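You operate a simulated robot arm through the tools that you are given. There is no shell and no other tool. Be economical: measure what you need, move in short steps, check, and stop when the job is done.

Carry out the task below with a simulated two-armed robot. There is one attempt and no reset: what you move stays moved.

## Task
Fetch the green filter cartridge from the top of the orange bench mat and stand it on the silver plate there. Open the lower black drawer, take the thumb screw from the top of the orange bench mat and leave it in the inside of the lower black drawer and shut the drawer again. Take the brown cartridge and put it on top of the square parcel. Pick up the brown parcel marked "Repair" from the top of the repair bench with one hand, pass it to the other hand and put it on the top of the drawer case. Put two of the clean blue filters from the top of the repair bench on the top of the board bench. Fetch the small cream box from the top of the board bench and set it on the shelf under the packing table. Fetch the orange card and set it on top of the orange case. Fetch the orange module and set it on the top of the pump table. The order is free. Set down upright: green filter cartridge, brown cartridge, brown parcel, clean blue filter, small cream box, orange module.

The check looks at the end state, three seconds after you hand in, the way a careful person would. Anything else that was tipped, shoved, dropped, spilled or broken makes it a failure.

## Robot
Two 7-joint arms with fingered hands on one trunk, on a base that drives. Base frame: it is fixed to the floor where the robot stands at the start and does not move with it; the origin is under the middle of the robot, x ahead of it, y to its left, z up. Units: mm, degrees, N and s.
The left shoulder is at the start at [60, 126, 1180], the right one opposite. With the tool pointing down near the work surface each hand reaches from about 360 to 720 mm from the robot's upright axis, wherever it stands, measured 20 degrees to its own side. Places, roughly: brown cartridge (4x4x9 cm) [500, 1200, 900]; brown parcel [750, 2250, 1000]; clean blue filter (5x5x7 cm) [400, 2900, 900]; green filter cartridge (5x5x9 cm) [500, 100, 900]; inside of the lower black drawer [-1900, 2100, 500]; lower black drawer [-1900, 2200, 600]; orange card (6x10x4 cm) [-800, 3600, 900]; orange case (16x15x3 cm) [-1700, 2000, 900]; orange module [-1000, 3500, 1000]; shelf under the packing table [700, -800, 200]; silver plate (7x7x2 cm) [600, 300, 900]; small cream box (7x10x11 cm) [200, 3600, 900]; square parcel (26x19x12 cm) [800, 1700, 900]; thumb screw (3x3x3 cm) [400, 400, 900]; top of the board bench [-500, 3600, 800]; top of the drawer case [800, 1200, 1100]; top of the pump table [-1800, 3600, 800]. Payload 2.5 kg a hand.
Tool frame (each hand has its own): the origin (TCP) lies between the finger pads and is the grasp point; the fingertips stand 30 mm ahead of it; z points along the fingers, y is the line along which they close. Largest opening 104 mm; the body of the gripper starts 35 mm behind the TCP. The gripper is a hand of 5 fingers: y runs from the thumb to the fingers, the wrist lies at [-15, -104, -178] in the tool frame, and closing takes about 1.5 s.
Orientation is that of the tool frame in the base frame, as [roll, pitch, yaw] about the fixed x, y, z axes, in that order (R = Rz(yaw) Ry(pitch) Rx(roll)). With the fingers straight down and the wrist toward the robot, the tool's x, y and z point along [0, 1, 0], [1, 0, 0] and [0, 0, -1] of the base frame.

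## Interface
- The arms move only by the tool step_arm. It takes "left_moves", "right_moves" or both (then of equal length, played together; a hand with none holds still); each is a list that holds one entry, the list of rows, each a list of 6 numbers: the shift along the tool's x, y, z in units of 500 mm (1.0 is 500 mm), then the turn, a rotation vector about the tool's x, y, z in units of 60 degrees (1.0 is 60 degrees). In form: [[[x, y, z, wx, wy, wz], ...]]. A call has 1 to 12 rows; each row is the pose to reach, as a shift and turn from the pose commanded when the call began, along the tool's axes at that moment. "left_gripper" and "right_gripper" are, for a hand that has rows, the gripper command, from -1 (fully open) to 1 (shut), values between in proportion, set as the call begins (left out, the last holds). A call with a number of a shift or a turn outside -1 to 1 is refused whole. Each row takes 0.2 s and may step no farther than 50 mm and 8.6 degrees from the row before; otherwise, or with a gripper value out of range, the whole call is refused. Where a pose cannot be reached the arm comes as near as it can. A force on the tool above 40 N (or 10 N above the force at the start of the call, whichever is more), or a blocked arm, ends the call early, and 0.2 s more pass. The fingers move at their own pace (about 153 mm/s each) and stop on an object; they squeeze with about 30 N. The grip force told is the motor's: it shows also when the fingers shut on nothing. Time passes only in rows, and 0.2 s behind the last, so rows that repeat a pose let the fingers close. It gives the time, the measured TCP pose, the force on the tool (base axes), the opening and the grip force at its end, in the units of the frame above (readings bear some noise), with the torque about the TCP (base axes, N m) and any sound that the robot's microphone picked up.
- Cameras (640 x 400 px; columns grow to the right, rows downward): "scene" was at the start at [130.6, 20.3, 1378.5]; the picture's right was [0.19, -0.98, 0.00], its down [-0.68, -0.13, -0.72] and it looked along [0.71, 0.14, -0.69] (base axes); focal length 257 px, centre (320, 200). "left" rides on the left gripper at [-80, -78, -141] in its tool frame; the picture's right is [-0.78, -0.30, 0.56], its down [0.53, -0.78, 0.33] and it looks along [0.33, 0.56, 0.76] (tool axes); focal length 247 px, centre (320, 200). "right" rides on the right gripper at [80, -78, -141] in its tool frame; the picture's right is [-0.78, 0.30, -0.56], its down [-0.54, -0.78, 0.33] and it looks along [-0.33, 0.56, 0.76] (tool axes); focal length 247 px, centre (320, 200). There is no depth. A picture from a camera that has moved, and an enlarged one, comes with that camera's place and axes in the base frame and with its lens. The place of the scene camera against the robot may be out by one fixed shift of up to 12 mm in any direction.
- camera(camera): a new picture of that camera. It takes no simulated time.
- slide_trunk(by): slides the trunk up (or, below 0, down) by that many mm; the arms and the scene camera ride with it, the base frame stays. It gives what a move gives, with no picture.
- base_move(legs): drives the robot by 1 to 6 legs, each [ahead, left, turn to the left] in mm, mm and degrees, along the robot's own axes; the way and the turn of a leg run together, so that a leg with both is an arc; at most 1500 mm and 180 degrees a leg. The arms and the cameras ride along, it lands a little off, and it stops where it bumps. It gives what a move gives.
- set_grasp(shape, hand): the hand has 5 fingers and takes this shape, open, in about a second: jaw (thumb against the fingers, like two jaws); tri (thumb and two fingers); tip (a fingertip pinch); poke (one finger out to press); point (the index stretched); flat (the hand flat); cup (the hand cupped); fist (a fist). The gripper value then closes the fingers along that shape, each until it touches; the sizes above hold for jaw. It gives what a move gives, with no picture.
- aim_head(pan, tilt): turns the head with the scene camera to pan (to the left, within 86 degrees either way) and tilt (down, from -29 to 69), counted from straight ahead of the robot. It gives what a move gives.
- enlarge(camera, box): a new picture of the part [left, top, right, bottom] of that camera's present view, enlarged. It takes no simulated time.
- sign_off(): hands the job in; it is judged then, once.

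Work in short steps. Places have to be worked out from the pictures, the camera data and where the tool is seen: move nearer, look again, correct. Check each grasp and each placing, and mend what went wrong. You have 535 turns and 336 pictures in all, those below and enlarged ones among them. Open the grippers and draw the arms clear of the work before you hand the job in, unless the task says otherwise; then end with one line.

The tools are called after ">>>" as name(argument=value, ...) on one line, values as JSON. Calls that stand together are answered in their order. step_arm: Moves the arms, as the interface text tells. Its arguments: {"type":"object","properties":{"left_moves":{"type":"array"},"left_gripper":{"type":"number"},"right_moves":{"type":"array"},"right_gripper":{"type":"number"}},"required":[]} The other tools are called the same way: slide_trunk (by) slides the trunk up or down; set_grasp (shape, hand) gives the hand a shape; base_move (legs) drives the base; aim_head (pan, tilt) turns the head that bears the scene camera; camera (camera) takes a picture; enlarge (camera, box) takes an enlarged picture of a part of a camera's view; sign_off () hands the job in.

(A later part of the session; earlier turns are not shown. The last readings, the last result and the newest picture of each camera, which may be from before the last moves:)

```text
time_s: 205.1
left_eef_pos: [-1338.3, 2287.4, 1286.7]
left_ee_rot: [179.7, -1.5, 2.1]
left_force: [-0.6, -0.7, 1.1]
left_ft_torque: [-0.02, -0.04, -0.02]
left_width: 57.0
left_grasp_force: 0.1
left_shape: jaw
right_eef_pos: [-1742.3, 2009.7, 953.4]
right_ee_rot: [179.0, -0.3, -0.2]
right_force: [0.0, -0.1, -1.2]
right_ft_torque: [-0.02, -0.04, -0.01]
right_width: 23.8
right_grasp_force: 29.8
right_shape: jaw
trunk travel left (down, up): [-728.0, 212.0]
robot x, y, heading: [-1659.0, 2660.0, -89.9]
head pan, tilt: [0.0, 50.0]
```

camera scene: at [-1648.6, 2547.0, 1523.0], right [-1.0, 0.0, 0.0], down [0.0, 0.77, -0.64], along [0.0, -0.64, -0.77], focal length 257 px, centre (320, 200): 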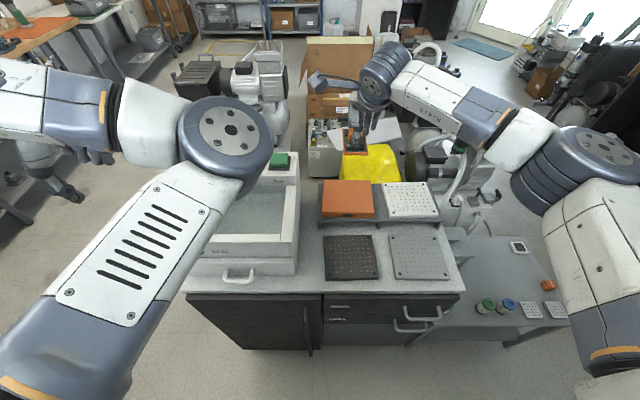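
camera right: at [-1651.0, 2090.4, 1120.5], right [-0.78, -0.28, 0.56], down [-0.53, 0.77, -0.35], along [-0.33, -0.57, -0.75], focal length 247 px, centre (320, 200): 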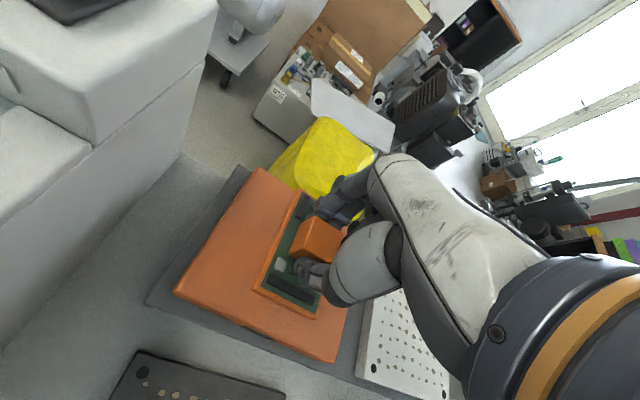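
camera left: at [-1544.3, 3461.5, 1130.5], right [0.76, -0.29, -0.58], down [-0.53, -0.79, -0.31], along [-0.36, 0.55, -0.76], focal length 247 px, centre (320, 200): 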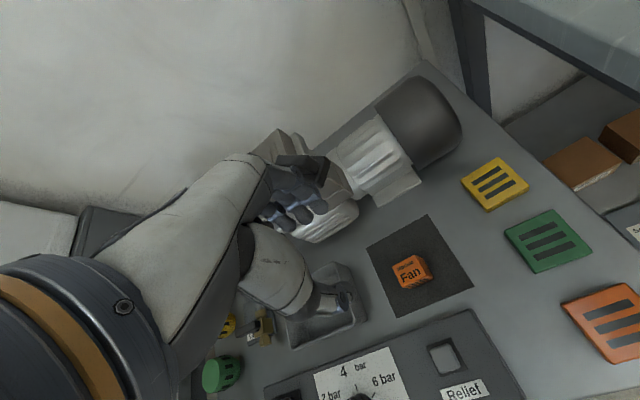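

>>> step_arm(right_moves=[[[0, 0, 0.005, 0, 0, 0], [0, 0, 0.01, 0, 0, 0], [0, 0, 0.01, 0, 0, 0]]])

>>> step_arm(right_moves=[[[0, 0, 0.005, 0, 0, 0], [0, 0, 0.01, 0, 0, 0], [0, 0, 0.01, 0, 0, 0]]])

>>> enlarge(camera="right", box=[160, 140, 400, 380])

```text
time_s: 205.9
left_eef_pos: [-1339.5, 2286.5, 1285.8]
left_ee_rot: [179.8, -1.5, 2.0]
left_force: [0.1, 0.4, 0.0]
left_ft_torque: [0.0, 0.0, -0.01]
left_width: 57.2
left_grasp_force: 0.1
left_shape: jaw
right_eef_pos: [-1742.5, 2009.7, 949.2]
right_ee_rot: [178.9, -0.2, 0.0]
right_force: [0.6, -0.5, -0.7]
right_ft_torque: [0.0, 0.01, -0.02]
right_width: 24.1
right_grasp_force: 30.2
right_shape: jaw
trunk travel left (down, up): [-728.0, 212.0]
robot x, y, heading: [-1656.9, 2660.3, -90.1]
head pan, tilt: [0.0, 50.0]
```

```text
time_s: 206.7
left_eef_pos: [-1339.4, 2286.7, 1286.2]
left_ee_rot: [179.8, -1.5, 2.0]
left_force: [0.1, -0.5, 0.6]
left_ft_torque: [-0.02, -0.02, 0.0]
left_width: 57.0
left_grasp_force: 0.1
left_shape: jaw
right_eef_pos: [-1741.9, 2009.6, 949.7]
right_ee_rot: [179.0, -0.2, -0.1]
right_force: [0.1, 0.3, -0.6]
right_ft_torque: [0.02, 0.02, -0.01]
right_width: 24.2
right_grasp_force: 30.1
right_shape: jaw
right hand out of reach, approached as far as the arm can: row 2, 3
trunk travel left (down, up): [-728.0, 212.0]
robot x, y, heading: [-1657.8, 2657.6, -89.9]
head pan, tilt: [0.0, 50.0]
```

```text
1.67 times, centred on (280, 260) of right
camera zoom: at [-1661.3, 2090.0, 1089.6], right [-0.78, -0.28, 0.56], down [-0.53, 0.77, -0.35], along [-0.33, -0.57, -0.75], focal length 412 px, centre (387, 100)
```

zoom: 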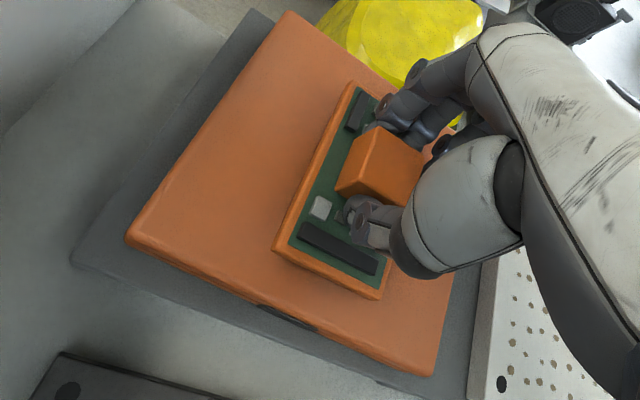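

The arm is at its limit, so the trunk will do the rest. Card is well centred. I'll lower the trunk slowly.

>>> slide_trunk(by=-6)

>>> slide_trunk(by=-5)

```text
time_s: 207.3
left_eef_pos: [-1339.5, 2287.4, 1280.0]
left_ee_rot: [179.9, -1.5, 2.0]
left_force: [1.4, 0.8, -0.7]
left_ft_torque: [0.0, -0.01, -0.02]
left_width: 57.0
left_grasp_force: 0.0
left_shape: jaw
right_eef_pos: [-1742.7, 2009.7, 944.1]
right_ee_rot: [178.9, -0.2, -0.1]
right_force: [-0.2, 0.6, -0.7]
right_ft_torque: [-0.02, -0.03, -0.04]
right_width: 24.0
right_grasp_force: 30.1
right_shape: jaw
trunk travel left (down, up): [-722.0, 218.0]
robot x, y, heading: [-1658.7, 2657.0, -90.1]
head pan, tilt: [0.0, 50.0]
```

```text
time_s: 207.8
left_eef_pos: [-1338.6, 2286.8, 1275.3]
left_ee_rot: [179.7, -1.4, 1.9]
left_force: [0.1, -0.3, -0.2]
left_ft_torque: [0.0, -0.05, 0.01]
left_width: 56.9
left_grasp_force: 0.1
left_shape: jaw
right_eef_pos: [-1742.6, 2009.7, 940.4]
right_ee_rot: [178.8, -0.1, 0.0]
right_force: [-0.5, 0.5, 4.6]
right_ft_torque: [-0.09, 0.01, 0.03]
right_width: 24.4
right_grasp_force: 30.5
right_shape: jaw
trunk travel left (down, up): [-717.0, 223.0]
robot x, y, heading: [-1655.5, 2654.1, -89.9]
head pan, tilt: [0.0, 50.0]
```

Contact (4.6 N). Releasing and rising.

>>> step_arm(right_moves=[[[0, 0, 0, 0, 0, 0], [0, 0, 0, 0, 0, 0], [0, 0, 0, 0, 0, 0], [0, 0, 0, 0, 0, 0], [0, 0, -0.03, 0, 0, 0], [0, 0, -0.08, 0, 0, 0], [0, 0, -0.16, 0, 0, 0], [0, -0.02, -0.24, 0, 0, 0], [0, -0.05, -0.32, 0, 0, 0]]], right_gripper=0.1)

>>> camera(camera="right")

```text
time_s: 209.8
left_eef_pos: [-1338.8, 2287.6, 1275.0]
left_ee_rot: [179.6, -1.5, 2.0]
left_force: [0.0, 0.0, -0.2]
left_ft_torque: [-0.03, 0.0, 0.0]
left_width: 57.1
left_grasp_force: 0.2
left_shape: jaw
right_eef_pos: [-1743.1, 2037.3, 1099.8]
right_ee_rot: [178.9, -0.1, -0.3]
right_force: [-0.8, -0.6, -0.1]
right_ft_torque: [-0.03, -0.01, 0.01]
right_width: 46.9
right_grasp_force: 0.0
right_shape: jaw
right hand out of reach, approached as far as the arm can: row 5, 6
trunk travel left (down, up): [-717.0, 223.0]
robot x, y, heading: [-1659.6, 2657.4, -89.8]
head pan, tilt: [0.0, 50.0]
```

```text
241 pictures are left
camera right: at [-1662.9, 2118.5, 1240.4], right [-0.78, -0.28, 0.56], down [-0.53, 0.77, -0.35], along [-0.34, -0.57, -0.75], focal length 247 px, centre (320, 200)
```

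right: 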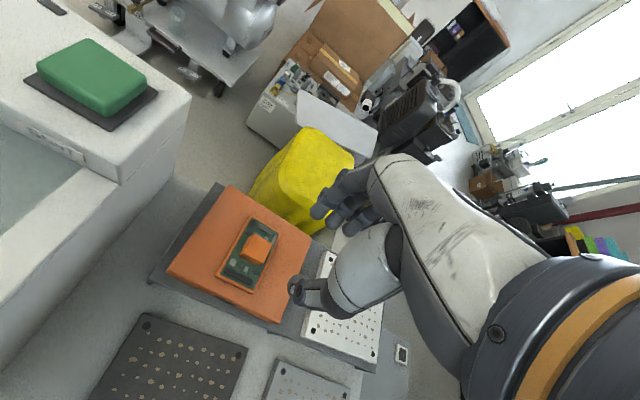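

The card lies on the orange case. Next are the blue filters on the repair bench: I'll back out, drive along the aisle and face that bench.

>>> base_move(legs=[[-200, 0, 0], [0, 1450, 0], [0, 0, 90]])

>>> aim_head(pan=0, tilt=35)

>>> camera(camera="scene")

```text
time_s: 220.9
left_eef_pos: [275.5, 2973.4, 1276.0]
left_ee_rot: [179.6, -1.0, 61.8]
left_force: [1.1, -8.0, 0.0]
left_ft_torque: [0.45, 0.02, -0.25]
left_width: 57.1
left_grasp_force: 0.2
left_shape: jaw
right_eef_pos: [313.5, 2512.8, 1099.5]
right_ee_rot: [178.9, -0.2, 62.8]
right_force: [-0.5, 0.3, 0.0]
right_ft_torque: [0.0, -0.01, -0.01]
right_width: 46.6
right_grasp_force: 0.0
right_shape: jaw
trunk travel left (down, up): [-717.0, 223.0]
robot x, y, heading: [-199.7, 2871.8, -27.1]
head pan, tilt: [0.0, 50.0]
stopped in leg 3: the force on the tool passed its limit at 68 N (the readings are from after the stop); the commanded pose is now the measured one
```

```text
time_s: 221.6
left_eef_pos: [274.4, 2973.1, 1275.4]
left_ee_rot: [179.5, -1.2, 62.0]
left_force: [-0.8, -7.5, 0.5]
left_ft_torque: [0.53, 0.01, -0.25]
left_width: 57.2
left_grasp_force: 0.0
left_shape: jaw
right_eef_pos: [313.5, 2511.9, 1099.2]
right_ee_rot: [178.9, -0.4, 62.8]
right_force: [0.0, 0.4, 0.5]
right_ft_torque: [0.02, -0.03, 0.02]
right_width: 46.9
right_grasp_force: 0.0
right_shape: jaw
trunk travel left (down, up): [-717.0, 223.0]
robot x, y, heading: [-199.0, 2869.3, -27.0]
head pan, tilt: [0.0, 35.0]
```

```text
240 pictures are left
camera scene: at [-78.3, 2815.3, 1533.6], right [-0.45, -0.89, 0.0], down [-0.51, 0.26, -0.82], along [0.73, -0.37, -0.57], focal length 257 px, centre (320, 200)
```

scene: 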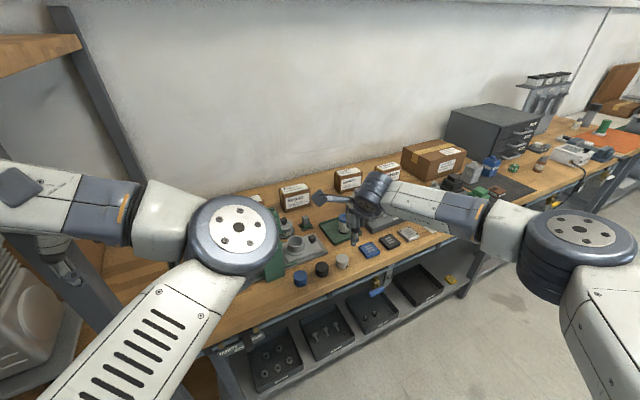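

The left hand bumped the rack upright. I'll turn back a little to free it, then check the rack.

>>> base_move(legs=[[0, 0, -20]])

>>> aim_head(pan=55, tilt=25)

>>> camera(camera="scene")

```text
time_s: 223.1
left_eef_pos: [282.4, 2803.5, 1276.1]
left_ee_rot: [179.7, -1.0, 42.2]
left_force: [0.3, -0.3, -0.1]
left_ft_torque: [0.02, -0.02, -0.03]
left_width: 57.1
left_grasp_force: 0.0
left_shape: jaw
right_eef_pos: [158.7, 2359.0, 1101.0]
right_ee_rot: [178.9, -0.1, 42.9]
right_force: [-0.4, 0.0, 0.3]
right_ft_torque: [0.01, -0.03, 0.02]
right_width: 47.0
right_grasp_force: 0.0
right_shape: jaw
trunk travel left (down, up): [-717.0, 223.0]
robot x, y, heading: [-200.6, 2869.1, -47.0]
head pan, tilt: [0.0, 35.0]
```

```text
time_s: 224.4
left_eef_pos: [282.5, 2805.4, 1276.0]
left_ee_rot: [179.5, -1.0, 42.2]
left_force: [-0.3, 0.4, 0.2]
left_ft_torque: [0.01, -0.01, -0.03]
left_width: 57.1
left_grasp_force: 0.0
left_shape: jaw
right_eef_pos: [159.5, 2358.3, 1098.6]
right_ee_rot: [178.9, -0.2, 42.8]
right_force: [0.5, 0.3, 0.0]
right_ft_torque: [0.0, 0.01, -0.02]
right_width: 46.8
right_grasp_force: 0.2
right_shape: jaw
trunk travel left (down, up): [-717.0, 223.0]
robot x, y, heading: [-207.7, 2870.6, -47.0]
head pan, tilt: [55.0, 25.0]
```

```text
239 pictures are left
camera scene: at [-73.9, 2858.6, 1549.5], right [0.14, -0.99, 0.0], down [-0.42, -0.06, -0.91], along [0.9, 0.12, -0.42], focal length 257 px, centre (320, 200)
```

scene: 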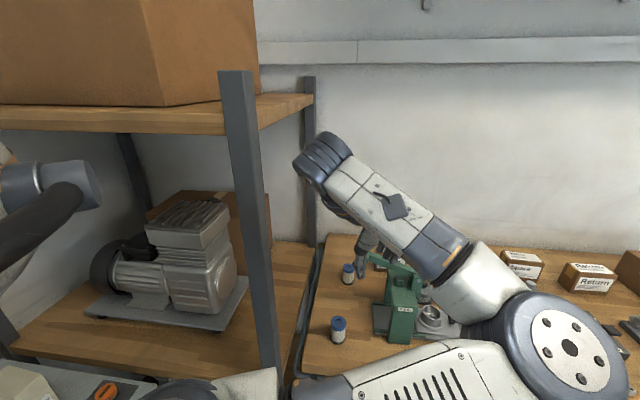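

The rack and its load are intact. The blue filters stand at the bench end beside the rack. I'll tuck both arms in, then reposition facing the bench.

>>> step_arm(right_moves=[[[-0.04, -0.08, -0.02, 0, 0, 0], [-0.08, -0.16, -0.04, 0, 0, 0], [-0.12, -0.24, -0.06, 0, 0, 0], [-0.16, -0.32, -0.08, 0, 0, 0], [-0.2, -0.36, -0.12, 0, 0, 0], [-0.24, -0.38, -0.16, 0, 0, 0]]], left_moves=[[[-0.04, -0.02, 0.02, 0, 0, 0], [-0.08, -0.04, 0.04, 0, 0, 0], [-0.12, -0.04, 0.06, 0, 0, 0], [-0.16, -0.04, 0.08, 0, 0, 0], [-0.2, -0.04, 0.1, 0, 0, 0], [-0.22, -0.04, 0.1, 0, 0, 0]]], right_gripper=-1, left_gripper=-1)

>>> base_move(legs=[[0, 0, -43], [0, -200, 0], [0, 0, 90]])

>>> aim_head(pan=15, tilt=45)

>>> camera(camera="scene")

```text
time_s: 225.8
left_eef_pos: [281.2, 2806.8, 1274.7]
left_ee_rot: [179.5, -1.1, 42.2]
left_force: [-0.2, -0.3, -0.2]
left_ft_torque: [-0.03, 0.02, 0.03]
left_width: 103.9
left_grasp_force: 0.1
left_shape: jaw
left hand out of reach, approached as far as the arm can: row 1, 2, 3, 4, 5, 6
right_eef_pos: [-59.6, 2418.0, 1174.4]
right_ee_rot: [178.9, -0.2, 42.8]
right_force: [0.1, 0.3, -0.1]
right_ft_torque: [0.0, 0.03, 0.04]
right_width: 103.7
right_grasp_force: 0.1
right_shape: jaw
trunk travel left (down, up): [-717.0, 223.0]
robot x, y, heading: [-203.5, 2869.1, -47.1]
head pan, tilt: [55.0, 25.0]
```

```text
time_s: 233.2
left_eef_pos: [-22.6, 3183.1, 1275.0]
left_ee_rot: [179.6, -1.0, 89.5]
left_force: [-0.4, 0.6, 0.0]
left_ft_torque: [0.01, -0.01, -0.03]
left_width: 103.6
left_grasp_force: 0.0
left_shape: jaw
right_eef_pos: [28.9, 2669.7, 1174.0]
right_ee_rot: [178.9, -0.2, 90.0]
right_force: [0.7, 0.5, 0.0]
right_ft_torque: [0.01, -0.02, 0.01]
right_width: 103.6
right_grasp_force: 0.1
right_shape: jaw
trunk travel left (down, up): [-717.0, 223.0]
robot x, y, heading: [-403.0, 2872.1, 0.3]
head pan, tilt: [55.0, 25.0]
```

```text
time_s: 234.2
left_eef_pos: [-25.0, 3183.6, 1275.2]
left_ee_rot: [179.7, -1.0, 89.5]
left_force: [0.0, 0.3, 0.5]
left_ft_torque: [0.0, 0.0, 0.02]
left_width: 103.6
left_grasp_force: 0.1
left_shape: jaw
right_eef_pos: [29.7, 2669.7, 1174.6]
right_ee_rot: [178.8, -0.2, 90.1]
right_force: [-0.1, -0.1, -0.6]
right_ft_torque: [-0.03, -0.01, 0.0]
right_width: 104.1
right_grasp_force: 0.0
right_shape: jaw
trunk travel left (down, up): [-717.0, 223.0]
robot x, y, heading: [-403.7, 2869.6, 0.1]
head pan, tilt: [15.0, 45.0]
```

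```text
238 pictures are left
camera scene: at [-272.8, 2896.7, 1519.0], right [0.26, -0.96, 0.0], down [-0.68, -0.19, -0.71], along [0.68, 0.19, -0.71], focal length 257 px, centre (320, 200)
```

scene: 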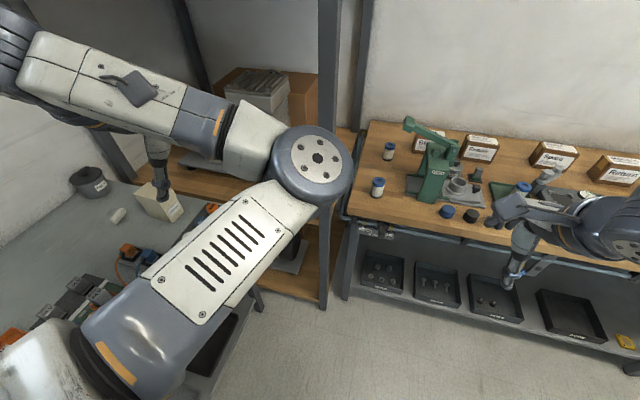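

Two blue-topped filters stand at the bench's left end. I'll enlarge to check that they are the clean ones.

>>> enlarge(camera="scene", box=[350, 120, 570, 250])

```text
2.91 times, centred on (460, 185) of scene
camera zoom: at [-272.8, 2896.7, 1519.0], right [0.26, -0.96, 0.0], down [-0.68, -0.19, -0.71], along [0.68, 0.19, -0.71], focal length 748 px, centre (-87, 244)
```

zoom: 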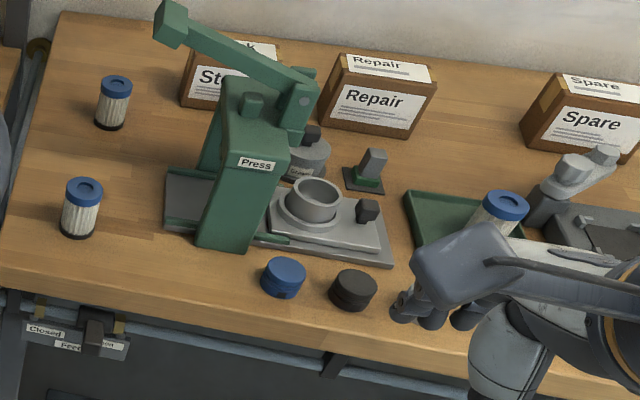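

These are the white, clean ones, with a third on a tray farther along. The Repair parcel is also visible. I'll bring the left hand inward and raise the right hand before driving up.

>>> step_arm(left_moves=[[[-0.03, 0.02, 0.04, 0, 0, 0], [-0.08, 0.04, 0.08, 0, 0, 0], [-0.14, 0.06, 0.12, 0, 0, 0], [-0.2, 0.06, 0.16, 0, 0, 0], [-0.26, 0.06, 0.2, 0, 0, 0], [-0.3, 0.06, 0.2, 0, 0, 0]]], right_moves=[[[0, 0, -0.06, 0, 0, 0], [0, 0, -0.12, 0, 0, 0], [-0.04, 0, -0.18, 0, 0, 0], [-0.08, 0, -0.2, 0, 0, 0], [-0.12, 0, -0.2, 0, 0, 0], [-0.16, 0, -0.2, 0, 0, 0]]])

```text
time_s: 235.8
left_eef_pos: [28.0, 3130.5, 1171.0]
left_ee_rot: [177.7, -6.9, 95.6]
left_force: [-1.1, 0.4, 0.5]
left_ft_torque: [-0.01, 0.04, 0.01]
left_width: 104.1
left_grasp_force: 0.0
left_shape: jaw
left hand out of reach, approached as far as the arm can: row 1, 2, 3, 4, 5, 6
right_eef_pos: [30.0, 2591.9, 1275.3]
right_ee_rot: [178.9, -0.3, 90.2]
right_force: [0.8, -0.1, 0.4]
right_ft_torque: [-0.01, -0.01, -0.03]
right_width: 103.7
right_grasp_force: 0.1
right_shape: jaw
trunk travel left (down, up): [-717.0, 223.0]
robot x, y, heading: [-398.1, 2871.2, 0.4]
head pan, tilt: [15.0, 45.0]
stopped in row 6 (left hand): the arm was blocked; the commanded pose is now the measured one
```

The left arm is in a folded posture. I'll extend it forward first, then bring it inward.

>>> step_arm(left_moves=[[[0, 0.08, 0, 0, 0, 0], [0, 0.16, 0, 0, 0, 0], [0, 0.24, 0, 0, 0, 0], [-0.04, 0.3, 0, -0.02, 0.06, -0.05], [-0.1, 0.32, 0, -0.035, 0.115, -0.09], [-0.18, 0.32, 0, -0.035, 0.115, -0.09], [-0.26, 0.32, 0, -0.035, 0.115, -0.09], [-0.34, 0.32, 0, -0.035, 0.115, -0.09]]])

```text
time_s: 237.6
left_eef_pos: [202.1, 2976.0, 1161.6]
left_ee_rot: [174.5, -13.2, 101.4]
left_force: [-0.2, -1.2, -0.2]
left_ft_torque: [0.01, 0.01, -0.01]
left_width: 103.8
left_grasp_force: 0.1
left_shape: jaw
right_eef_pos: [28.2, 2590.1, 1276.1]
right_ee_rot: [178.9, -0.1, 90.3]
right_force: [-0.2, -0.5, -0.1]
right_ft_torque: [-0.01, -0.01, 0.04]
right_width: 104.0
right_grasp_force: 0.1
right_shape: jaw
trunk travel left (down, up): [-717.0, 223.0]
robot x, y, heading: [-399.3, 2869.5, 0.2]
head pan, tilt: [15.0, 45.0]
```

>>> step_arm(left_moves=[[[0, -0.04, 0, 0.03, -0.073, 0.063], [0, -0.08, 0, 0.06, -0.147, 0.127], [0, -0.12, 0, 0.092, -0.22, 0.19], [0, -0.14, 0, 0.092, -0.22, 0.19], [0, -0.14, 0, 0.092, -0.22, 0.19]]])

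```text
time_s: 239.0
left_eef_pos: [141.7, 2996.8, 1162.6]
left_ee_rot: [-179.9, -2.5, 92.7]
left_force: [-0.4, -0.4, 0.3]
left_ft_torque: [-0.03, -0.02, -0.01]
left_width: 103.9
left_grasp_force: 0.3
left_shape: jaw
right_eef_pos: [29.2, 2590.5, 1275.3]
right_ee_rot: [178.9, -0.3, 90.3]
right_force: [-0.1, 0.8, 0.2]
right_ft_torque: [0.01, -0.01, 0.02]
right_width: 103.8
right_grasp_force: 0.0
right_shape: jaw
trunk travel left (down, up): [-717.0, 223.0]
robot x, y, heading: [-403.2, 2872.3, 0.0]
head pan, tilt: [15.0, 45.0]
stopped in row 5 (left hand): the arm was blocked; the commanded pose is now the measured one
```

The left arm's posture is awkward. I'll back the robot away from the rack and unwind the arm by extending it forward.

>>> base_move(legs=[[-250, -250, 0]])

>>> step_arm(left_moves=[[[0, 0.08, 0, 0, 0, 0], [0, 0.16, 0, 0, 0, 0], [0.02, 0.24, 0, 0, 0, 0], [0.06, 0.3, 0.0, 0, 0, 0], [0.12, 0.34, 0, 0, 0, 0], [0.18, 0.36, 0, 0, 0, 0], [0.18, 0.36, 0, 0, 0, 0]]])

>>> camera(camera="scene")

```text
time_s: 241.3
left_eef_pos: [-100.8, 2751.7, 1162.7]
left_ee_rot: [-179.8, -2.5, 93.2]
left_force: [0.7, -0.2, 0.5]
left_ft_torque: [0.02, 0.0, 0.0]
left_width: 103.9
left_grasp_force: 0.1
left_shape: jaw
right_eef_pos: [-209.3, 2346.1, 1274.5]
right_ee_rot: [178.9, -0.2, 90.8]
right_force: [0.5, -0.1, 0.1]
right_ft_torque: [0.0, -0.02, 0.0]
right_width: 103.7
right_grasp_force: 0.1
right_shape: jaw
trunk travel left (down, up): [-717.0, 223.0]
robot x, y, heading: [-645.4, 2617.6, 1.0]
head pan, tilt: [15.0, 45.0]
```

```text
time_s: 242.9
left_eef_pos: [46.8, 2840.5, 1161.9]
left_ee_rot: [-179.8, -2.6, 93.2]
left_force: [0.2, 0.2, -0.3]
left_ft_torque: [0.0, 0.01, 0.02]
left_width: 103.8
left_grasp_force: 0.0
left_shape: jaw
left hand out of reach, approached as far as the arm can: row 5, 6, 7
right_eef_pos: [-209.6, 2345.7, 1276.0]
right_ee_rot: [178.9, -0.2, 90.8]
right_force: [-0.2, 0.2, 0.1]
right_ft_torque: [0.0, -0.01, 0.03]
right_width: 103.9
right_grasp_force: 0.1
right_shape: jaw
trunk travel left (down, up): [-717.0, 223.0]
robot x, y, heading: [-645.9, 2620.3, 0.8]
head pan, tilt: [15.0, 45.0]
```

```text
236 pictures are left
camera scene: at [-514.6, 2648.1, 1518.9], right [0.27, -0.96, 0.0], down [-0.68, -0.19, -0.71], along [0.68, 0.19, -0.71], focal length 257 px, centre (320, 200)
```

scene: 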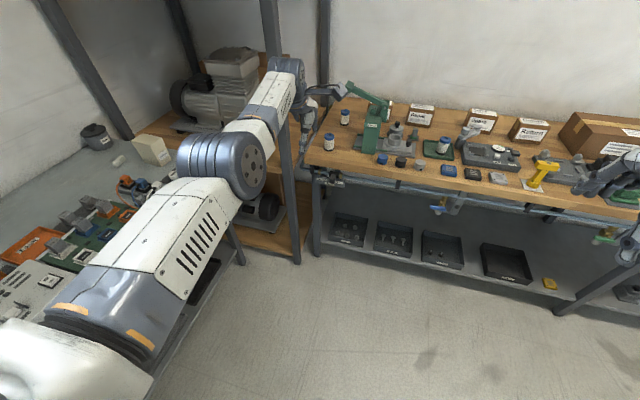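

>>> step_arm(left_moves=[[[0.02, -0.07, 0, 0, 0, 0], [0.04, -0.14, 0, 0, 0, 0], [0.06, -0.21, 0, 0, 0, 0], [0.08, -0.28, 0, 0, 0, 0], [0.1, -0.35, 0, 0, -0.02, 0.02], [0.12, -0.42, 0, 0, -0.042, 0.05], [0.14, -0.48, 0, 0, -0.042, 0.05]]])

>>> slide_trunk(by=-80)

>>> camera(camera="scene")

```text
time_s: 244.5
left_eef_pos: [-194.6, 2896.3, 1166.0]
left_ee_rot: [-179.7, 0.0, 90.2]
left_force: [-0.2, 0.2, 0.0]
left_ft_torque: [-0.02, 0.0, 0.01]
left_width: 104.0
left_grasp_force: 0.0
left_shape: jaw
right_eef_pos: [-210.2, 2346.5, 1276.0]
right_ee_rot: [179.0, -0.2, 90.7]
right_force: [-0.4, 0.1, -0.3]
right_ft_torque: [0.01, 0.0, 0.0]
right_width: 103.5
right_grasp_force: 0.0
right_shape: jaw
trunk travel left (down, up): [-717.0, 223.0]
robot x, y, heading: [-641.6, 2624.8, 1.0]
head pan, tilt: [15.0, 45.0]
```

```text
time_s: 245.7
left_eef_pos: [-193.1, 2896.8, 1085.9]
left_ee_rot: [-179.8, 0.0, 90.2]
left_force: [-0.1, 0.0, 0.0]
left_ft_torque: [0.01, 0.02, 0.01]
left_width: 104.1
left_grasp_force: 0.1
left_shape: jaw
right_eef_pos: [-210.6, 2344.7, 1196.2]
right_ee_rot: [178.9, -0.1, 90.9]
right_force: [1.1, 0.2, 0.0]
right_ft_torque: [0.03, -0.04, 0.0]
right_width: 103.9
right_grasp_force: 0.1
right_shape: jaw
trunk travel left (down, up): [-637.0, 303.0]
robot x, y, heading: [-643.1, 2620.9, 0.9]
head pan, tilt: [15.0, 45.0]
```

```text
235 pictures are left
camera scene: at [-514.8, 2648.2, 1439.0], right [0.27, -0.96, 0.0], down [-0.68, -0.19, -0.71], along [0.68, 0.19, -0.71], focal length 257 px, centre (320, 200)
```

scene: 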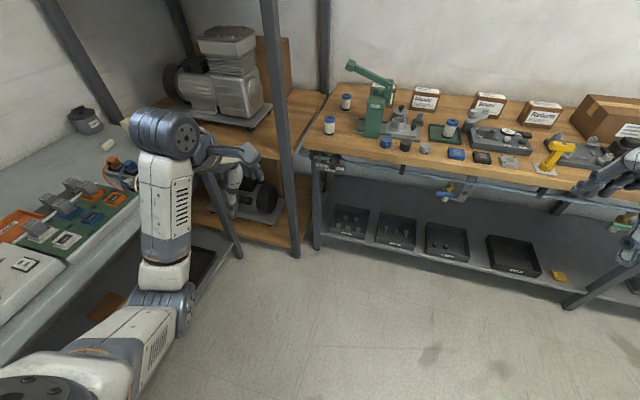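

The left arm is back to normal. I'll drive up so the left hand is near the front filter, and look.

>>> base_move(legs=[[590, -10, -0.9]])

>>> camera(camera="left")

>>> camera(camera="scene")

```text
time_s: 249.0
left_eef_pos: [390.0, 2885.7, 1086.0]
left_ee_rot: [-179.9, 0.1, 89.5]
left_force: [-0.4, 0.4, 0.0]
left_ft_torque: [-0.02, 0.04, 0.03]
left_width: 103.7
left_grasp_force: 0.1
left_shape: jaw
right_eef_pos: [367.7, 2333.7, 1194.7]
right_ee_rot: [178.8, -0.1, 89.9]
right_force: [-0.7, 0.1, 0.0]
right_ft_torque: [0.01, -0.02, 0.02]
right_width: 103.9
right_grasp_force: 0.0
right_shape: jaw
trunk travel left (down, up): [-637.0, 303.0]
robot x, y, heading: [-62.4, 2618.1, -0.0]
head pan, tilt: [15.0, 45.0]
```

```text
234 pictures are left
camera left: at [312.8, 2806.4, 1227.0], right [-0.31, -0.77, -0.56], down [-0.77, 0.54, -0.33], along [0.56, 0.33, -0.76], focal length 247 px, centre (320, 200)
```

left: 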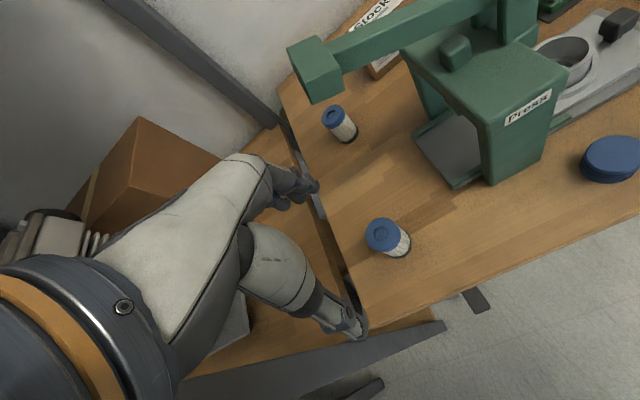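

```text
233 pictures are left
camera scene: at [66.6, 2641.4, 1438.9], right [0.26, -0.97, 0.0], down [-0.68, -0.18, -0.71], along [0.68, 0.18, -0.71], focal length 257 px, centre (320, 200)
```

scene: 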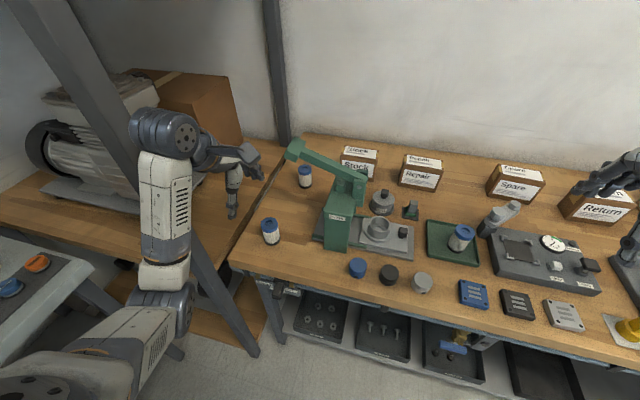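

The front filter is at about [427, 2871] and the back one at [658, 2853]. I'll go down on the front one.

>>> step_arm(left_moves=[[[-0.015, 0.04, 0.03, 0, 0, 0], [-0.03, 0.074, 0.1, 0, 0, 0], [-0.03, 0.074, 0.18, 0, 0, 0], [-0.03, 0.074, 0.26, 0, 0, 0], [-0.03, 0.074, 0.32, 0, 0, 0], [-0.03, 0.074, 0.36, 0, 0, 0], [-0.03, 0.074, 0.36, 0, 0, 0]]], left_gripper=-0.55)

>>> camera(camera="left")

```text
time_s: 250.6
left_eef_pos: [427.9, 2868.8, 905.6]
left_ee_rot: [-179.8, -0.1, 89.5]
left_force: [-0.7, 0.1, -0.1]
left_ft_torque: [-0.04, 0.01, 0.03]
left_width: 80.8
left_grasp_force: 0.0
left_shape: jaw
right_eef_pos: [366.9, 2334.4, 1196.1]
right_ee_rot: [178.9, -0.2, 90.0]
right_force: [0.4, -0.5, 0.3]
right_ft_torque: [-0.01, 0.0, 0.01]
right_width: 103.8
right_grasp_force: 0.0
right_shape: jaw
trunk travel left (down, up): [-637.0, 303.0]
robot x, y, heading: [-62.3, 2612.2, 0.1]
head pan, tilt: [15.0, 45.0]
```

```text
232 pictures are left
camera left: at [349.4, 2790.4, 1046.5], right [-0.31, -0.77, -0.56], down [-0.77, 0.54, -0.33], along [0.56, 0.33, -0.76], focal length 247 px, centre (320, 200)
```

left: 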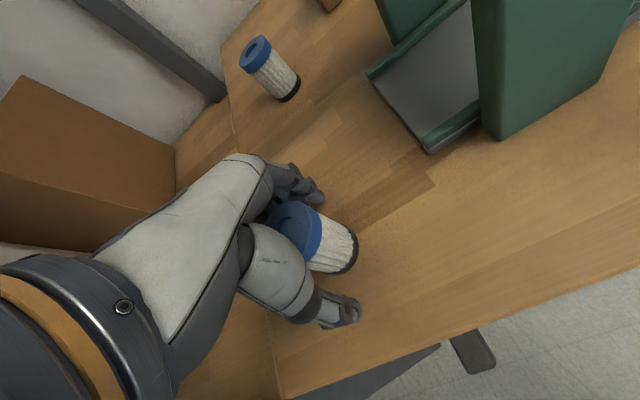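

Filter between the fingers; its pleats are white, so clean. Closing and lifting.

>>> step_arm(left_moves=[[[0, 0, 0, 0, 0, 0], [0, 0, 0, 0, 0, 0], [0, 0, 0, 0, 0, 0], [0, 0, 0, 0, 0, 0], [0, 0, 0, 0, 0, 0], [0, 0, 0, 0, 0, 0], [0, 0, 0, 0, 0, 0]]], left_gripper=1)

>>> step_arm(left_moves=[[[0, 0, -0.05, 0, 0, 0], [0, 0, -0.13, 0, 0, 0], [0, 0, -0.21, 0, 0, 0], [0, 0, -0.29, 0, 0, 0], [0, -0.03, -0.37, 0, 0, 0], [0, -0.06, -0.43, 0, 0, 0], [0, -0.06, -0.43, 0, 0, 0]]])

>>> camera(camera="left")

```text
time_s: 252.2
left_eef_pos: [427.0, 2869.4, 904.2]
left_ee_rot: [-179.8, 0.0, 89.5]
left_force: [-0.4, 0.1, -0.5]
left_ft_torque: [0.03, 0.02, -0.02]
left_width: 34.2
left_grasp_force: 30.2
left_shape: jaw
right_eef_pos: [366.6, 2334.5, 1196.1]
right_ee_rot: [179.0, -0.1, 90.0]
right_force: [0.4, -0.3, 0.5]
right_ft_torque: [0.0, 0.03, 0.02]
right_width: 103.9
right_grasp_force: 0.0
right_shape: jaw
trunk travel left (down, up): [-637.0, 303.0]
robot x, y, heading: [-65.8, 2615.5, 0.2]
head pan, tilt: [15.0, 45.0]
```

```text
time_s: 253.8
left_eef_pos: [402.4, 2871.5, 1123.5]
left_ee_rot: [-179.7, 0.0, 89.4]
left_force: [-0.5, -0.2, -1.1]
left_ft_torque: [-0.01, -0.01, 0.03]
left_width: 34.1
left_grasp_force: 30.3
left_shape: jaw
right_eef_pos: [367.4, 2334.5, 1196.5]
right_ee_rot: [178.8, -0.2, 90.0]
right_force: [-0.2, 0.1, 0.0]
right_ft_torque: [-0.01, -0.01, -0.04]
right_width: 103.8
right_grasp_force: 0.0
right_shape: jaw
trunk travel left (down, up): [-637.0, 303.0]
robot x, y, heading: [-61.4, 2613.8, 0.1]
head pan, tilt: [15.0, 45.0]
```

```text
231 pictures are left
camera left: at [324.0, 2792.5, 1263.4], right [-0.31, -0.77, -0.56], down [-0.77, 0.54, -0.33], along [0.56, 0.33, -0.76], focal length 247 px, centre (320, 200)
```

left: 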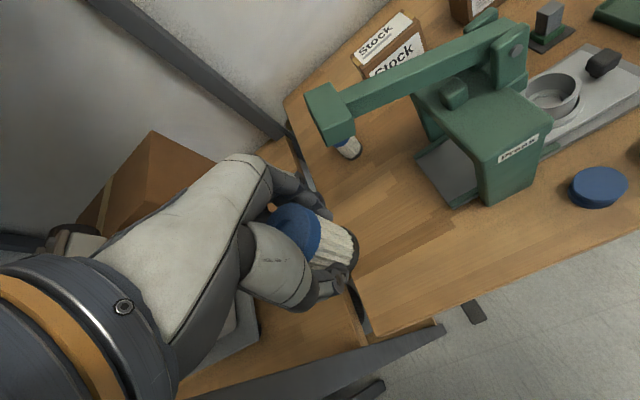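

I'll check whether the third filter, on the green tray, is also clean, since the right hand could take it.

>>> enlarge(camera="scene", box=[410, 200, 510, 280])

>>> enlarge(camera="scene", box=[280, 150, 340, 200])

```text
5.00 times, centred on (460, 240) of scene
camera zoom: at [66.4, 2641.5, 1438.9], right [0.26, -0.97, 0.0], down [-0.68, -0.18, -0.71], along [0.68, 0.18, -0.71], focal length 1286 px, centre (-380, 0)
```

zoom: 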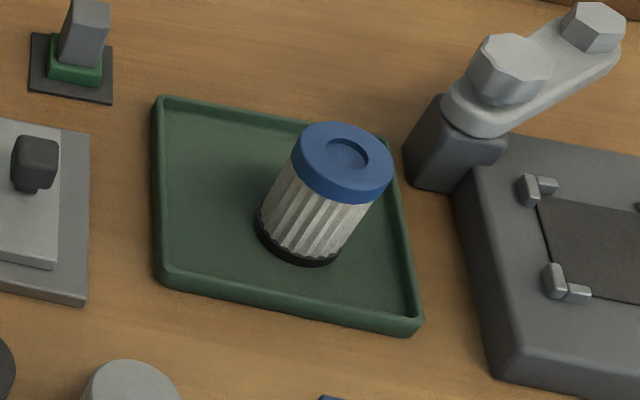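

```text
8.00 times, centred on (310, 175) of scene
camera zoom: at [66.4, 2641.5, 1438.9], right [0.26, -0.97, 0.0], down [-0.68, -0.18, -0.71], along [0.68, 0.18, -0.71], focal length 2058 px, centre (400, 400)
```

zoom: 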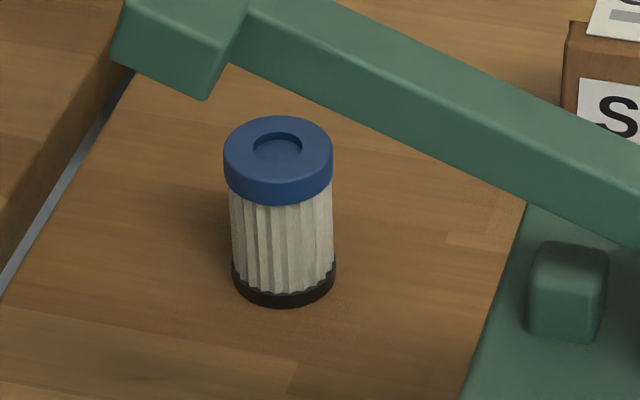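

Both bench-top filters are alike. I'll place the first one now: back away, turn to the board bench and look for a free spot.

>>> base_move(legs=[[-250, 0, 0], [0, 0, 90], [240, -150, 0]])

>>> aim_head(pan=0, tilt=40)

>>> camera(camera="scene")

```text
time_s: 261.1
left_eef_pos: [-428.5, 3311.0, 1122.3]
left_ee_rot: [-180.0, 0.4, 179.4]
left_force: [0.2, 0.4, -0.3]
left_ft_torque: [0.0, 0.0, 0.0]
left_width: 33.8
left_grasp_force: 30.1
left_shape: jaw
right_eef_pos: [110.3, 3277.6, 1196.2]
right_ee_rot: [179.2, 0.2, 179.7]
right_force: [-0.7, 0.5, 0.1]
right_ft_torque: [-0.01, -0.01, 0.01]
right_width: 104.0
right_grasp_force: 0.0
right_shape: jaw
trunk travel left (down, up): [-637.0, 303.0]
robot x, y, heading: [-166.4, 2850.2, 90.3]
head pan, tilt: [15.0, 45.0]
stopped in leg 3: the robot was blocked; the commanded pose is now the measured one
```

```text
time_s: 261.9
left_eef_pos: [-427.3, 3311.2, 1122.9]
left_ee_rot: [-180.0, 0.5, 179.5]
left_force: [-0.1, -0.1, 1.0]
left_ft_torque: [-0.04, -0.02, -0.03]
left_width: 33.8
left_grasp_force: 29.7
left_shape: jaw
right_eef_pos: [110.3, 3276.7, 1196.8]
right_ee_rot: [179.1, 0.1, 179.8]
right_force: [0.4, 0.2, 0.1]
right_ft_torque: [0.0, -0.01, 0.0]
right_width: 103.9
right_grasp_force: 0.1
right_shape: jaw
trunk travel left (down, up): [-637.0, 303.0]
robot x, y, heading: [-164.2, 2846.3, 90.4]
head pan, tilt: [0.0, 40.0]
```

```text
228 pictures are left
camera scene: at [-164.5, 2976.1, 1446.6], right [1.0, 0.0, 0.01], down [0.01, -0.64, -0.77], along [0.0, 0.77, -0.64], focal length 257 px, centre (320, 200)
```

scene: 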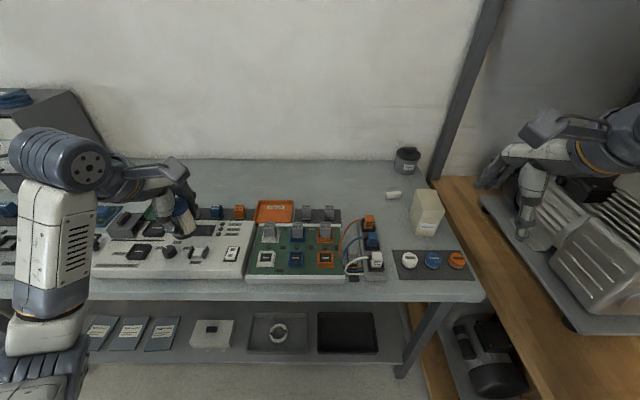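

The bare spot where the orange card lay, at about [-790, 3590], is ideal for this filter. I'll drive left along the bench to it.

>>> base_move(legs=[[0, 430, 0], [90, 0, -0.4]])

>>> step_arm(left_moves=[[[0, 0.06, 0, 0, 0, 0], [0, 0.12, 0, 0, 0, 0], [0, 0.18, 0, 0, 0, 0]]])

>>> camera(camera="left")

```text
time_s: 265.2
left_eef_pos: [-848.2, 3407.2, 1121.2]
left_ee_rot: [-179.6, 0.0, 179.4]
left_force: [-0.1, 0.1, -0.5]
left_ft_torque: [-0.03, -0.05, 0.02]
left_width: 33.7
left_grasp_force: 29.7
left_shape: jaw
right_eef_pos: [-309.4, 3372.0, 1193.1]
right_ee_rot: [179.3, -0.2, 179.7]
right_force: [0.4, -0.7, -0.6]
right_ft_torque: [-0.01, 0.03, 0.0]
right_width: 103.8
right_grasp_force: 0.0
right_shape: jaw
trunk travel left (down, up): [-637.0, 303.0]
robot x, y, heading: [-595.3, 2944.0, 90.3]
head pan, tilt: [0.0, 40.0]
```

```text
time_s: 266.0
left_eef_pos: [-847.5, 3497.2, 1122.3]
left_ee_rot: [-179.7, 0.0, 179.4]
left_force: [0.3, -0.3, 0.1]
left_ft_torque: [-0.04, 0.0, 0.02]
left_width: 33.9
left_grasp_force: 30.1
left_shape: jaw
right_eef_pos: [-310.4, 3372.8, 1193.5]
right_ee_rot: [179.2, -0.2, 179.8]
right_force: [0.3, -0.1, 0.6]
right_ft_torque: [0.0, 0.01, 0.02]
right_width: 103.7
right_grasp_force: 0.1
right_shape: jaw
trunk travel left (down, up): [-637.0, 303.0]
robot x, y, heading: [-591.9, 2940.3, 90.1]
head pan, tilt: [0.0, 40.0]
```

```text
227 pictures are left
camera left: at [-768.7, 3419.8, 1263.3], right [0.77, -0.31, -0.56], down [-0.54, -0.77, -0.33], along [-0.33, 0.56, -0.76], focal length 247 px, centre (320, 200)
```

left: 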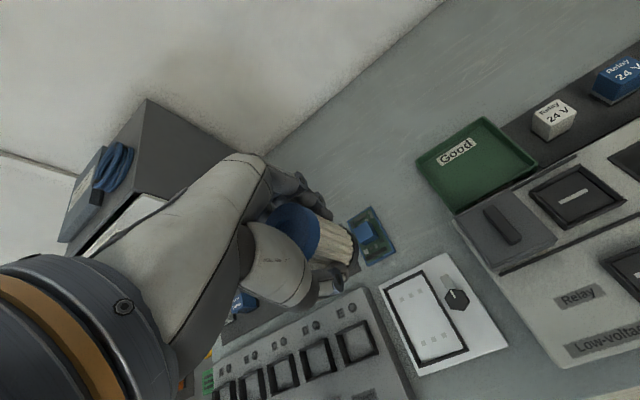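

The gap between the blue card and the green tray is centred at about [-797, 3600] and is some 100 mm wide. I'll lower the filter toward it.

>>> step_arm(left_moves=[[[-0.04, 0.07, 0, 0, 0, 0], [-0.08, 0.14, 0.02, 0, 0, 0], [-0.1, 0.206, 0.06, 0, 0, 0], [-0.1, 0.206, 0.14, 0, 0, 0], [-0.1, 0.206, 0.22, 0, 0, 0], [-0.1, 0.206, 0.3, 0, 0, 0], [-0.1, 0.206, 0.38, 0, 0, 0], [-0.1, 0.206, 0.42, 0, 0, 0], [-0.1, 0.206, 0.42, 0, 0, 0]]])

>>> camera(camera="left")

```text
time_s: 268.0
left_eef_pos: [-797.7, 3598.4, 910.5]
left_ee_rot: [-179.8, 0.0, 179.3]
left_force: [0.3, -0.1, -1.0]
left_ft_torque: [-0.01, 0.0, 0.02]
left_width: 33.6
left_grasp_force: 30.0
left_shape: jaw
right_eef_pos: [-310.4, 3370.4, 1193.4]
right_ee_rot: [179.3, -0.2, 179.7]
right_force: [1.4, -0.1, 0.7]
right_ft_torque: [0.02, -0.02, 0.01]
right_width: 103.7
right_grasp_force: 0.1
right_shape: jaw
trunk travel left (down, up): [-637.0, 303.0]
robot x, y, heading: [-590.7, 2940.1, 90.1]
head pan, tilt: [0.0, 40.0]
```

```text
226 pictures are left
camera left: at [-717.8, 3520.6, 1052.4], right [0.77, -0.31, -0.56], down [-0.54, -0.77, -0.33], along [-0.33, 0.56, -0.76], focal length 247 px, centre (320, 200)
```

left: 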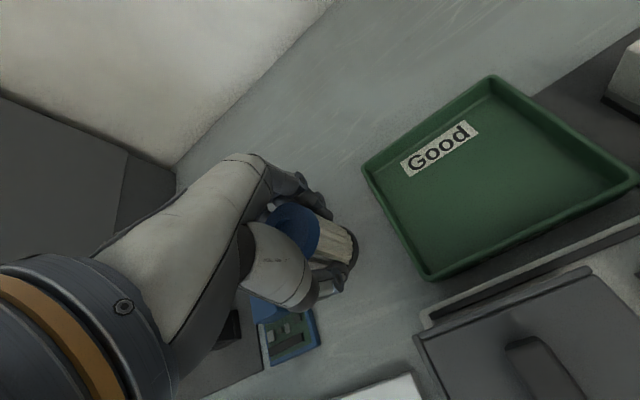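

Clear around the filter. Lowering in small steps until contact.

>>> step_arm(left_moves=[[[0, 0, 0.016, 0, 0, 0], [0, 0, 0.03, 0, 0, 0], [0, 0, 0.03, 0, 0, 0]]])

>>> step_arm(left_moves=[[[0, 0, 0.005, 0, 0, 0], [0, 0, 0.01, 0, 0, 0], [0, 0, 0.01, 0, 0, 0]]])

>>> step_arm(left_moves=[[[0, 0, 0.005, 0, 0, 0], [0, 0, 0.01, 0, 0, 0], [0, 0, 0.01, 0, 0, 0]]])

```text
time_s: 268.8
left_eef_pos: [-797.7, 3599.7, 895.9]
left_ee_rot: [-179.8, -0.1, 179.5]
left_force: [-0.7, -0.7, 0.6]
left_ft_torque: [0.01, 0.02, 0.02]
left_width: 33.6
left_grasp_force: 30.1
left_shape: jaw
right_eef_pos: [-309.3, 3370.5, 1193.8]
right_ee_rot: [179.3, -0.2, 179.8]
right_force: [-0.3, 0.0, 0.0]
right_ft_torque: [0.01, 0.04, -0.01]
right_width: 103.7
right_grasp_force: 0.0
right_shape: jaw
trunk travel left (down, up): [-637.0, 303.0]
robot x, y, heading: [-594.1, 2940.7, 89.9]
head pan, tilt: [0.0, 40.0]
```

```text
time_s: 269.6
left_eef_pos: [-796.2, 3598.8, 894.8]
left_ee_rot: [180.0, 0.0, 179.4]
left_force: [-1.6, -0.6, 6.9]
left_ft_torque: [0.18, 0.03, 0.03]
left_width: 33.7
left_grasp_force: 29.6
left_shape: jaw
right_eef_pos: [-309.6, 3370.7, 1193.6]
right_ee_rot: [179.2, -0.2, 179.7]
right_force: [0.7, -0.4, -0.1]
right_ft_torque: [0.01, -0.02, 0.0]
right_width: 103.7
right_grasp_force: 0.1
right_shape: jaw
trunk travel left (down, up): [-637.0, 303.0]
robot x, y, heading: [-591.1, 2941.6, 89.8]
head pan, tilt: [0.0, 40.0]
```

```text
time_s: 270.4
left_eef_pos: [-794.8, 3600.2, 893.6]
left_ee_rot: [179.5, 0.1, 179.3]
left_force: [-1.5, -0.8, 23.5]
left_ft_torque: [0.15, 0.09, 0.03]
left_width: 35.3
left_grasp_force: 29.7
left_shape: jaw
right_eef_pos: [-309.2, 3368.6, 1195.1]
right_ee_rot: [179.1, -0.2, 179.7]
right_force: [-0.5, -0.1, -0.2]
right_ft_torque: [-0.03, 0.0, 0.02]
right_width: 103.6
right_grasp_force: 0.0
right_shape: jaw
trunk travel left (down, up): [-637.0, 303.0]
robot x, y, heading: [-593.9, 2944.6, 90.1]
head pan, tilt: [0.0, 40.0]
```

On the bench. I'll ease the pressure, open, and rise.

>>> step_arm(left_moves=[[[0, 0, -0.014, 0, 0, 0], [0, 0, -0.014, 0, 0, 0]]])

>>> step_arm(left_moves=[[[0, 0, 0, 0, 0, 0], [0, 0, 0, 0, 0, 0], [0, 0, 0, 0, 0, 0], [0, 0, 0, 0, 0, 0], [0, 0, -0.04, 0, 0, 0], [0, 0, -0.1, 0, 0, 0], [0, 0, -0.18, 0, 0, 0], [0, 0, -0.26, 0, 0, 0], [0, 0, -0.34, 0, 0, 0], [0, 0, -0.4, 0, 0, 0]]], left_gripper=-0.3)

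>>> camera(camera="left")

```text
time_s: 271.0
left_eef_pos: [-795.1, 3596.4, 894.1]
left_ee_rot: [-179.7, 0.2, 179.2]
left_force: [1.0, 0.9, 10.7]
left_ft_torque: [0.23, -0.01, -0.06]
left_width: 35.4
left_grasp_force: 30.0
left_shape: jaw
right_eef_pos: [-310.9, 3369.9, 1192.9]
right_ee_rot: [179.2, -0.1, 179.7]
right_force: [0.6, 1.2, 0.4]
right_ft_torque: [-0.02, -0.02, 0.01]
right_width: 103.9
right_grasp_force: 0.2
right_shape: jaw
trunk travel left (down, up): [-637.0, 303.0]
robot x, y, heading: [-597.2, 2941.2, 89.9]
head pan, tilt: [0.0, 40.0]
```

```text
time_s: 273.2
left_eef_pos: [-793.8, 3596.7, 1092.1]
left_ee_rot: [-179.7, 0.0, 179.4]
left_force: [0.4, 0.7, -0.6]
left_ft_torque: [0.01, 0.04, 0.01]
left_width: 67.3
left_grasp_force: 0.1
left_shape: jaw
right_eef_pos: [-309.6, 3370.0, 1192.7]
right_ee_rot: [179.3, -0.2, 179.7]
right_force: [-0.2, 0.8, 0.7]
right_ft_torque: [0.0, 0.01, -0.01]
right_width: 103.8
right_grasp_force: 0.0
right_shape: jaw
trunk travel left (down, up): [-637.0, 303.0]
robot x, y, heading: [-594.8, 2939.5, 90.1]
head pan, tilt: [0.0, 40.0]
```

```text
225 pictures are left
camera left: at [-714.9, 3517.8, 1233.7], right [0.77, -0.31, -0.56], down [-0.54, -0.77, -0.33], along [-0.33, 0.56, -0.76], focal length 247 px, centre (320, 200)
```

left: 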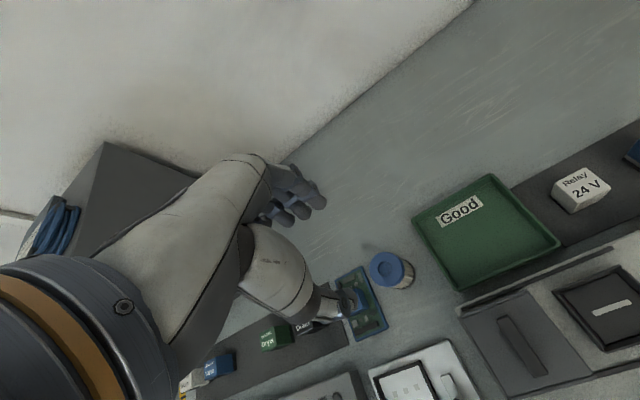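

The filter stands on the board bench. Now for the second one, at [658, 2853]: I'll retract and drive back to the repair bench.

>>> step_arm(left_moves=[[[0, -0.08, 0, 0, 0, 0], [0, -0.16, 0, 0, 0, 0], [0.02, -0.24, 0, 0, 0, 0], [0.06, -0.32, 0, 0, 0, 0], [0.1, -0.38, 0, 0, 0, 0]]])

>>> base_move(legs=[[-325, 0, 0], [0, 0, -90], [560, 0, 0]])

>>> camera(camera="left")

```text
time_s: 274.4
left_eef_pos: [-848.6, 3408.0, 1095.5]
left_ee_rot: [-179.7, 0.0, 179.4]
left_force: [0.0, -0.8, -0.5]
left_ft_torque: [0.0, -0.05, 0.01]
left_width: 67.2
left_grasp_force: 0.0
left_shape: jaw
right_eef_pos: [-311.2, 3370.6, 1194.0]
right_ee_rot: [179.2, -0.2, 179.7]
right_force: [-0.1, -1.3, 0.4]
right_ft_torque: [0.0, 0.02, 0.0]
right_width: 103.9
right_grasp_force: 0.0
right_shape: jaw
trunk travel left (down, up): [-637.0, 303.0]
robot x, y, heading: [-591.7, 2941.2, 90.0]
head pan, tilt: [0.0, 40.0]
```

```text
time_s: 283.1
left_eef_pos: [424.7, 2869.5, 1096.1]
left_ee_rot: [-179.8, 0.0, 88.5]
left_force: [0.7, 0.0, -0.3]
left_ft_torque: [-0.03, 0.03, -0.02]
left_width: 67.1
left_grasp_force: 0.1
left_shape: jaw
right_eef_pos: [381.7, 2332.4, 1192.8]
right_ee_rot: [179.3, -0.2, 88.9]
right_force: [0.9, -0.3, 0.6]
right_ft_torque: [0.02, 0.02, -0.06]
right_width: 104.0
right_grasp_force: 0.1
right_shape: jaw
trunk travel left (down, up): [-637.0, 303.0]
robot x, y, heading: [-45.7, 2623.1, -0.8]
head pan, tilt: [0.0, 40.0]
```

```text
224 pictures are left
camera left: at [346.0, 2790.9, 1236.7], right [-0.32, -0.77, -0.56], down [-0.77, 0.55, -0.33], along [0.56, 0.32, -0.76], focal length 247 px, centre (320, 200)
```

left: 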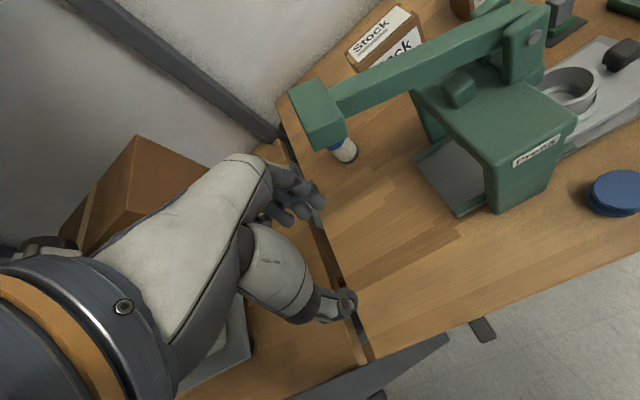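

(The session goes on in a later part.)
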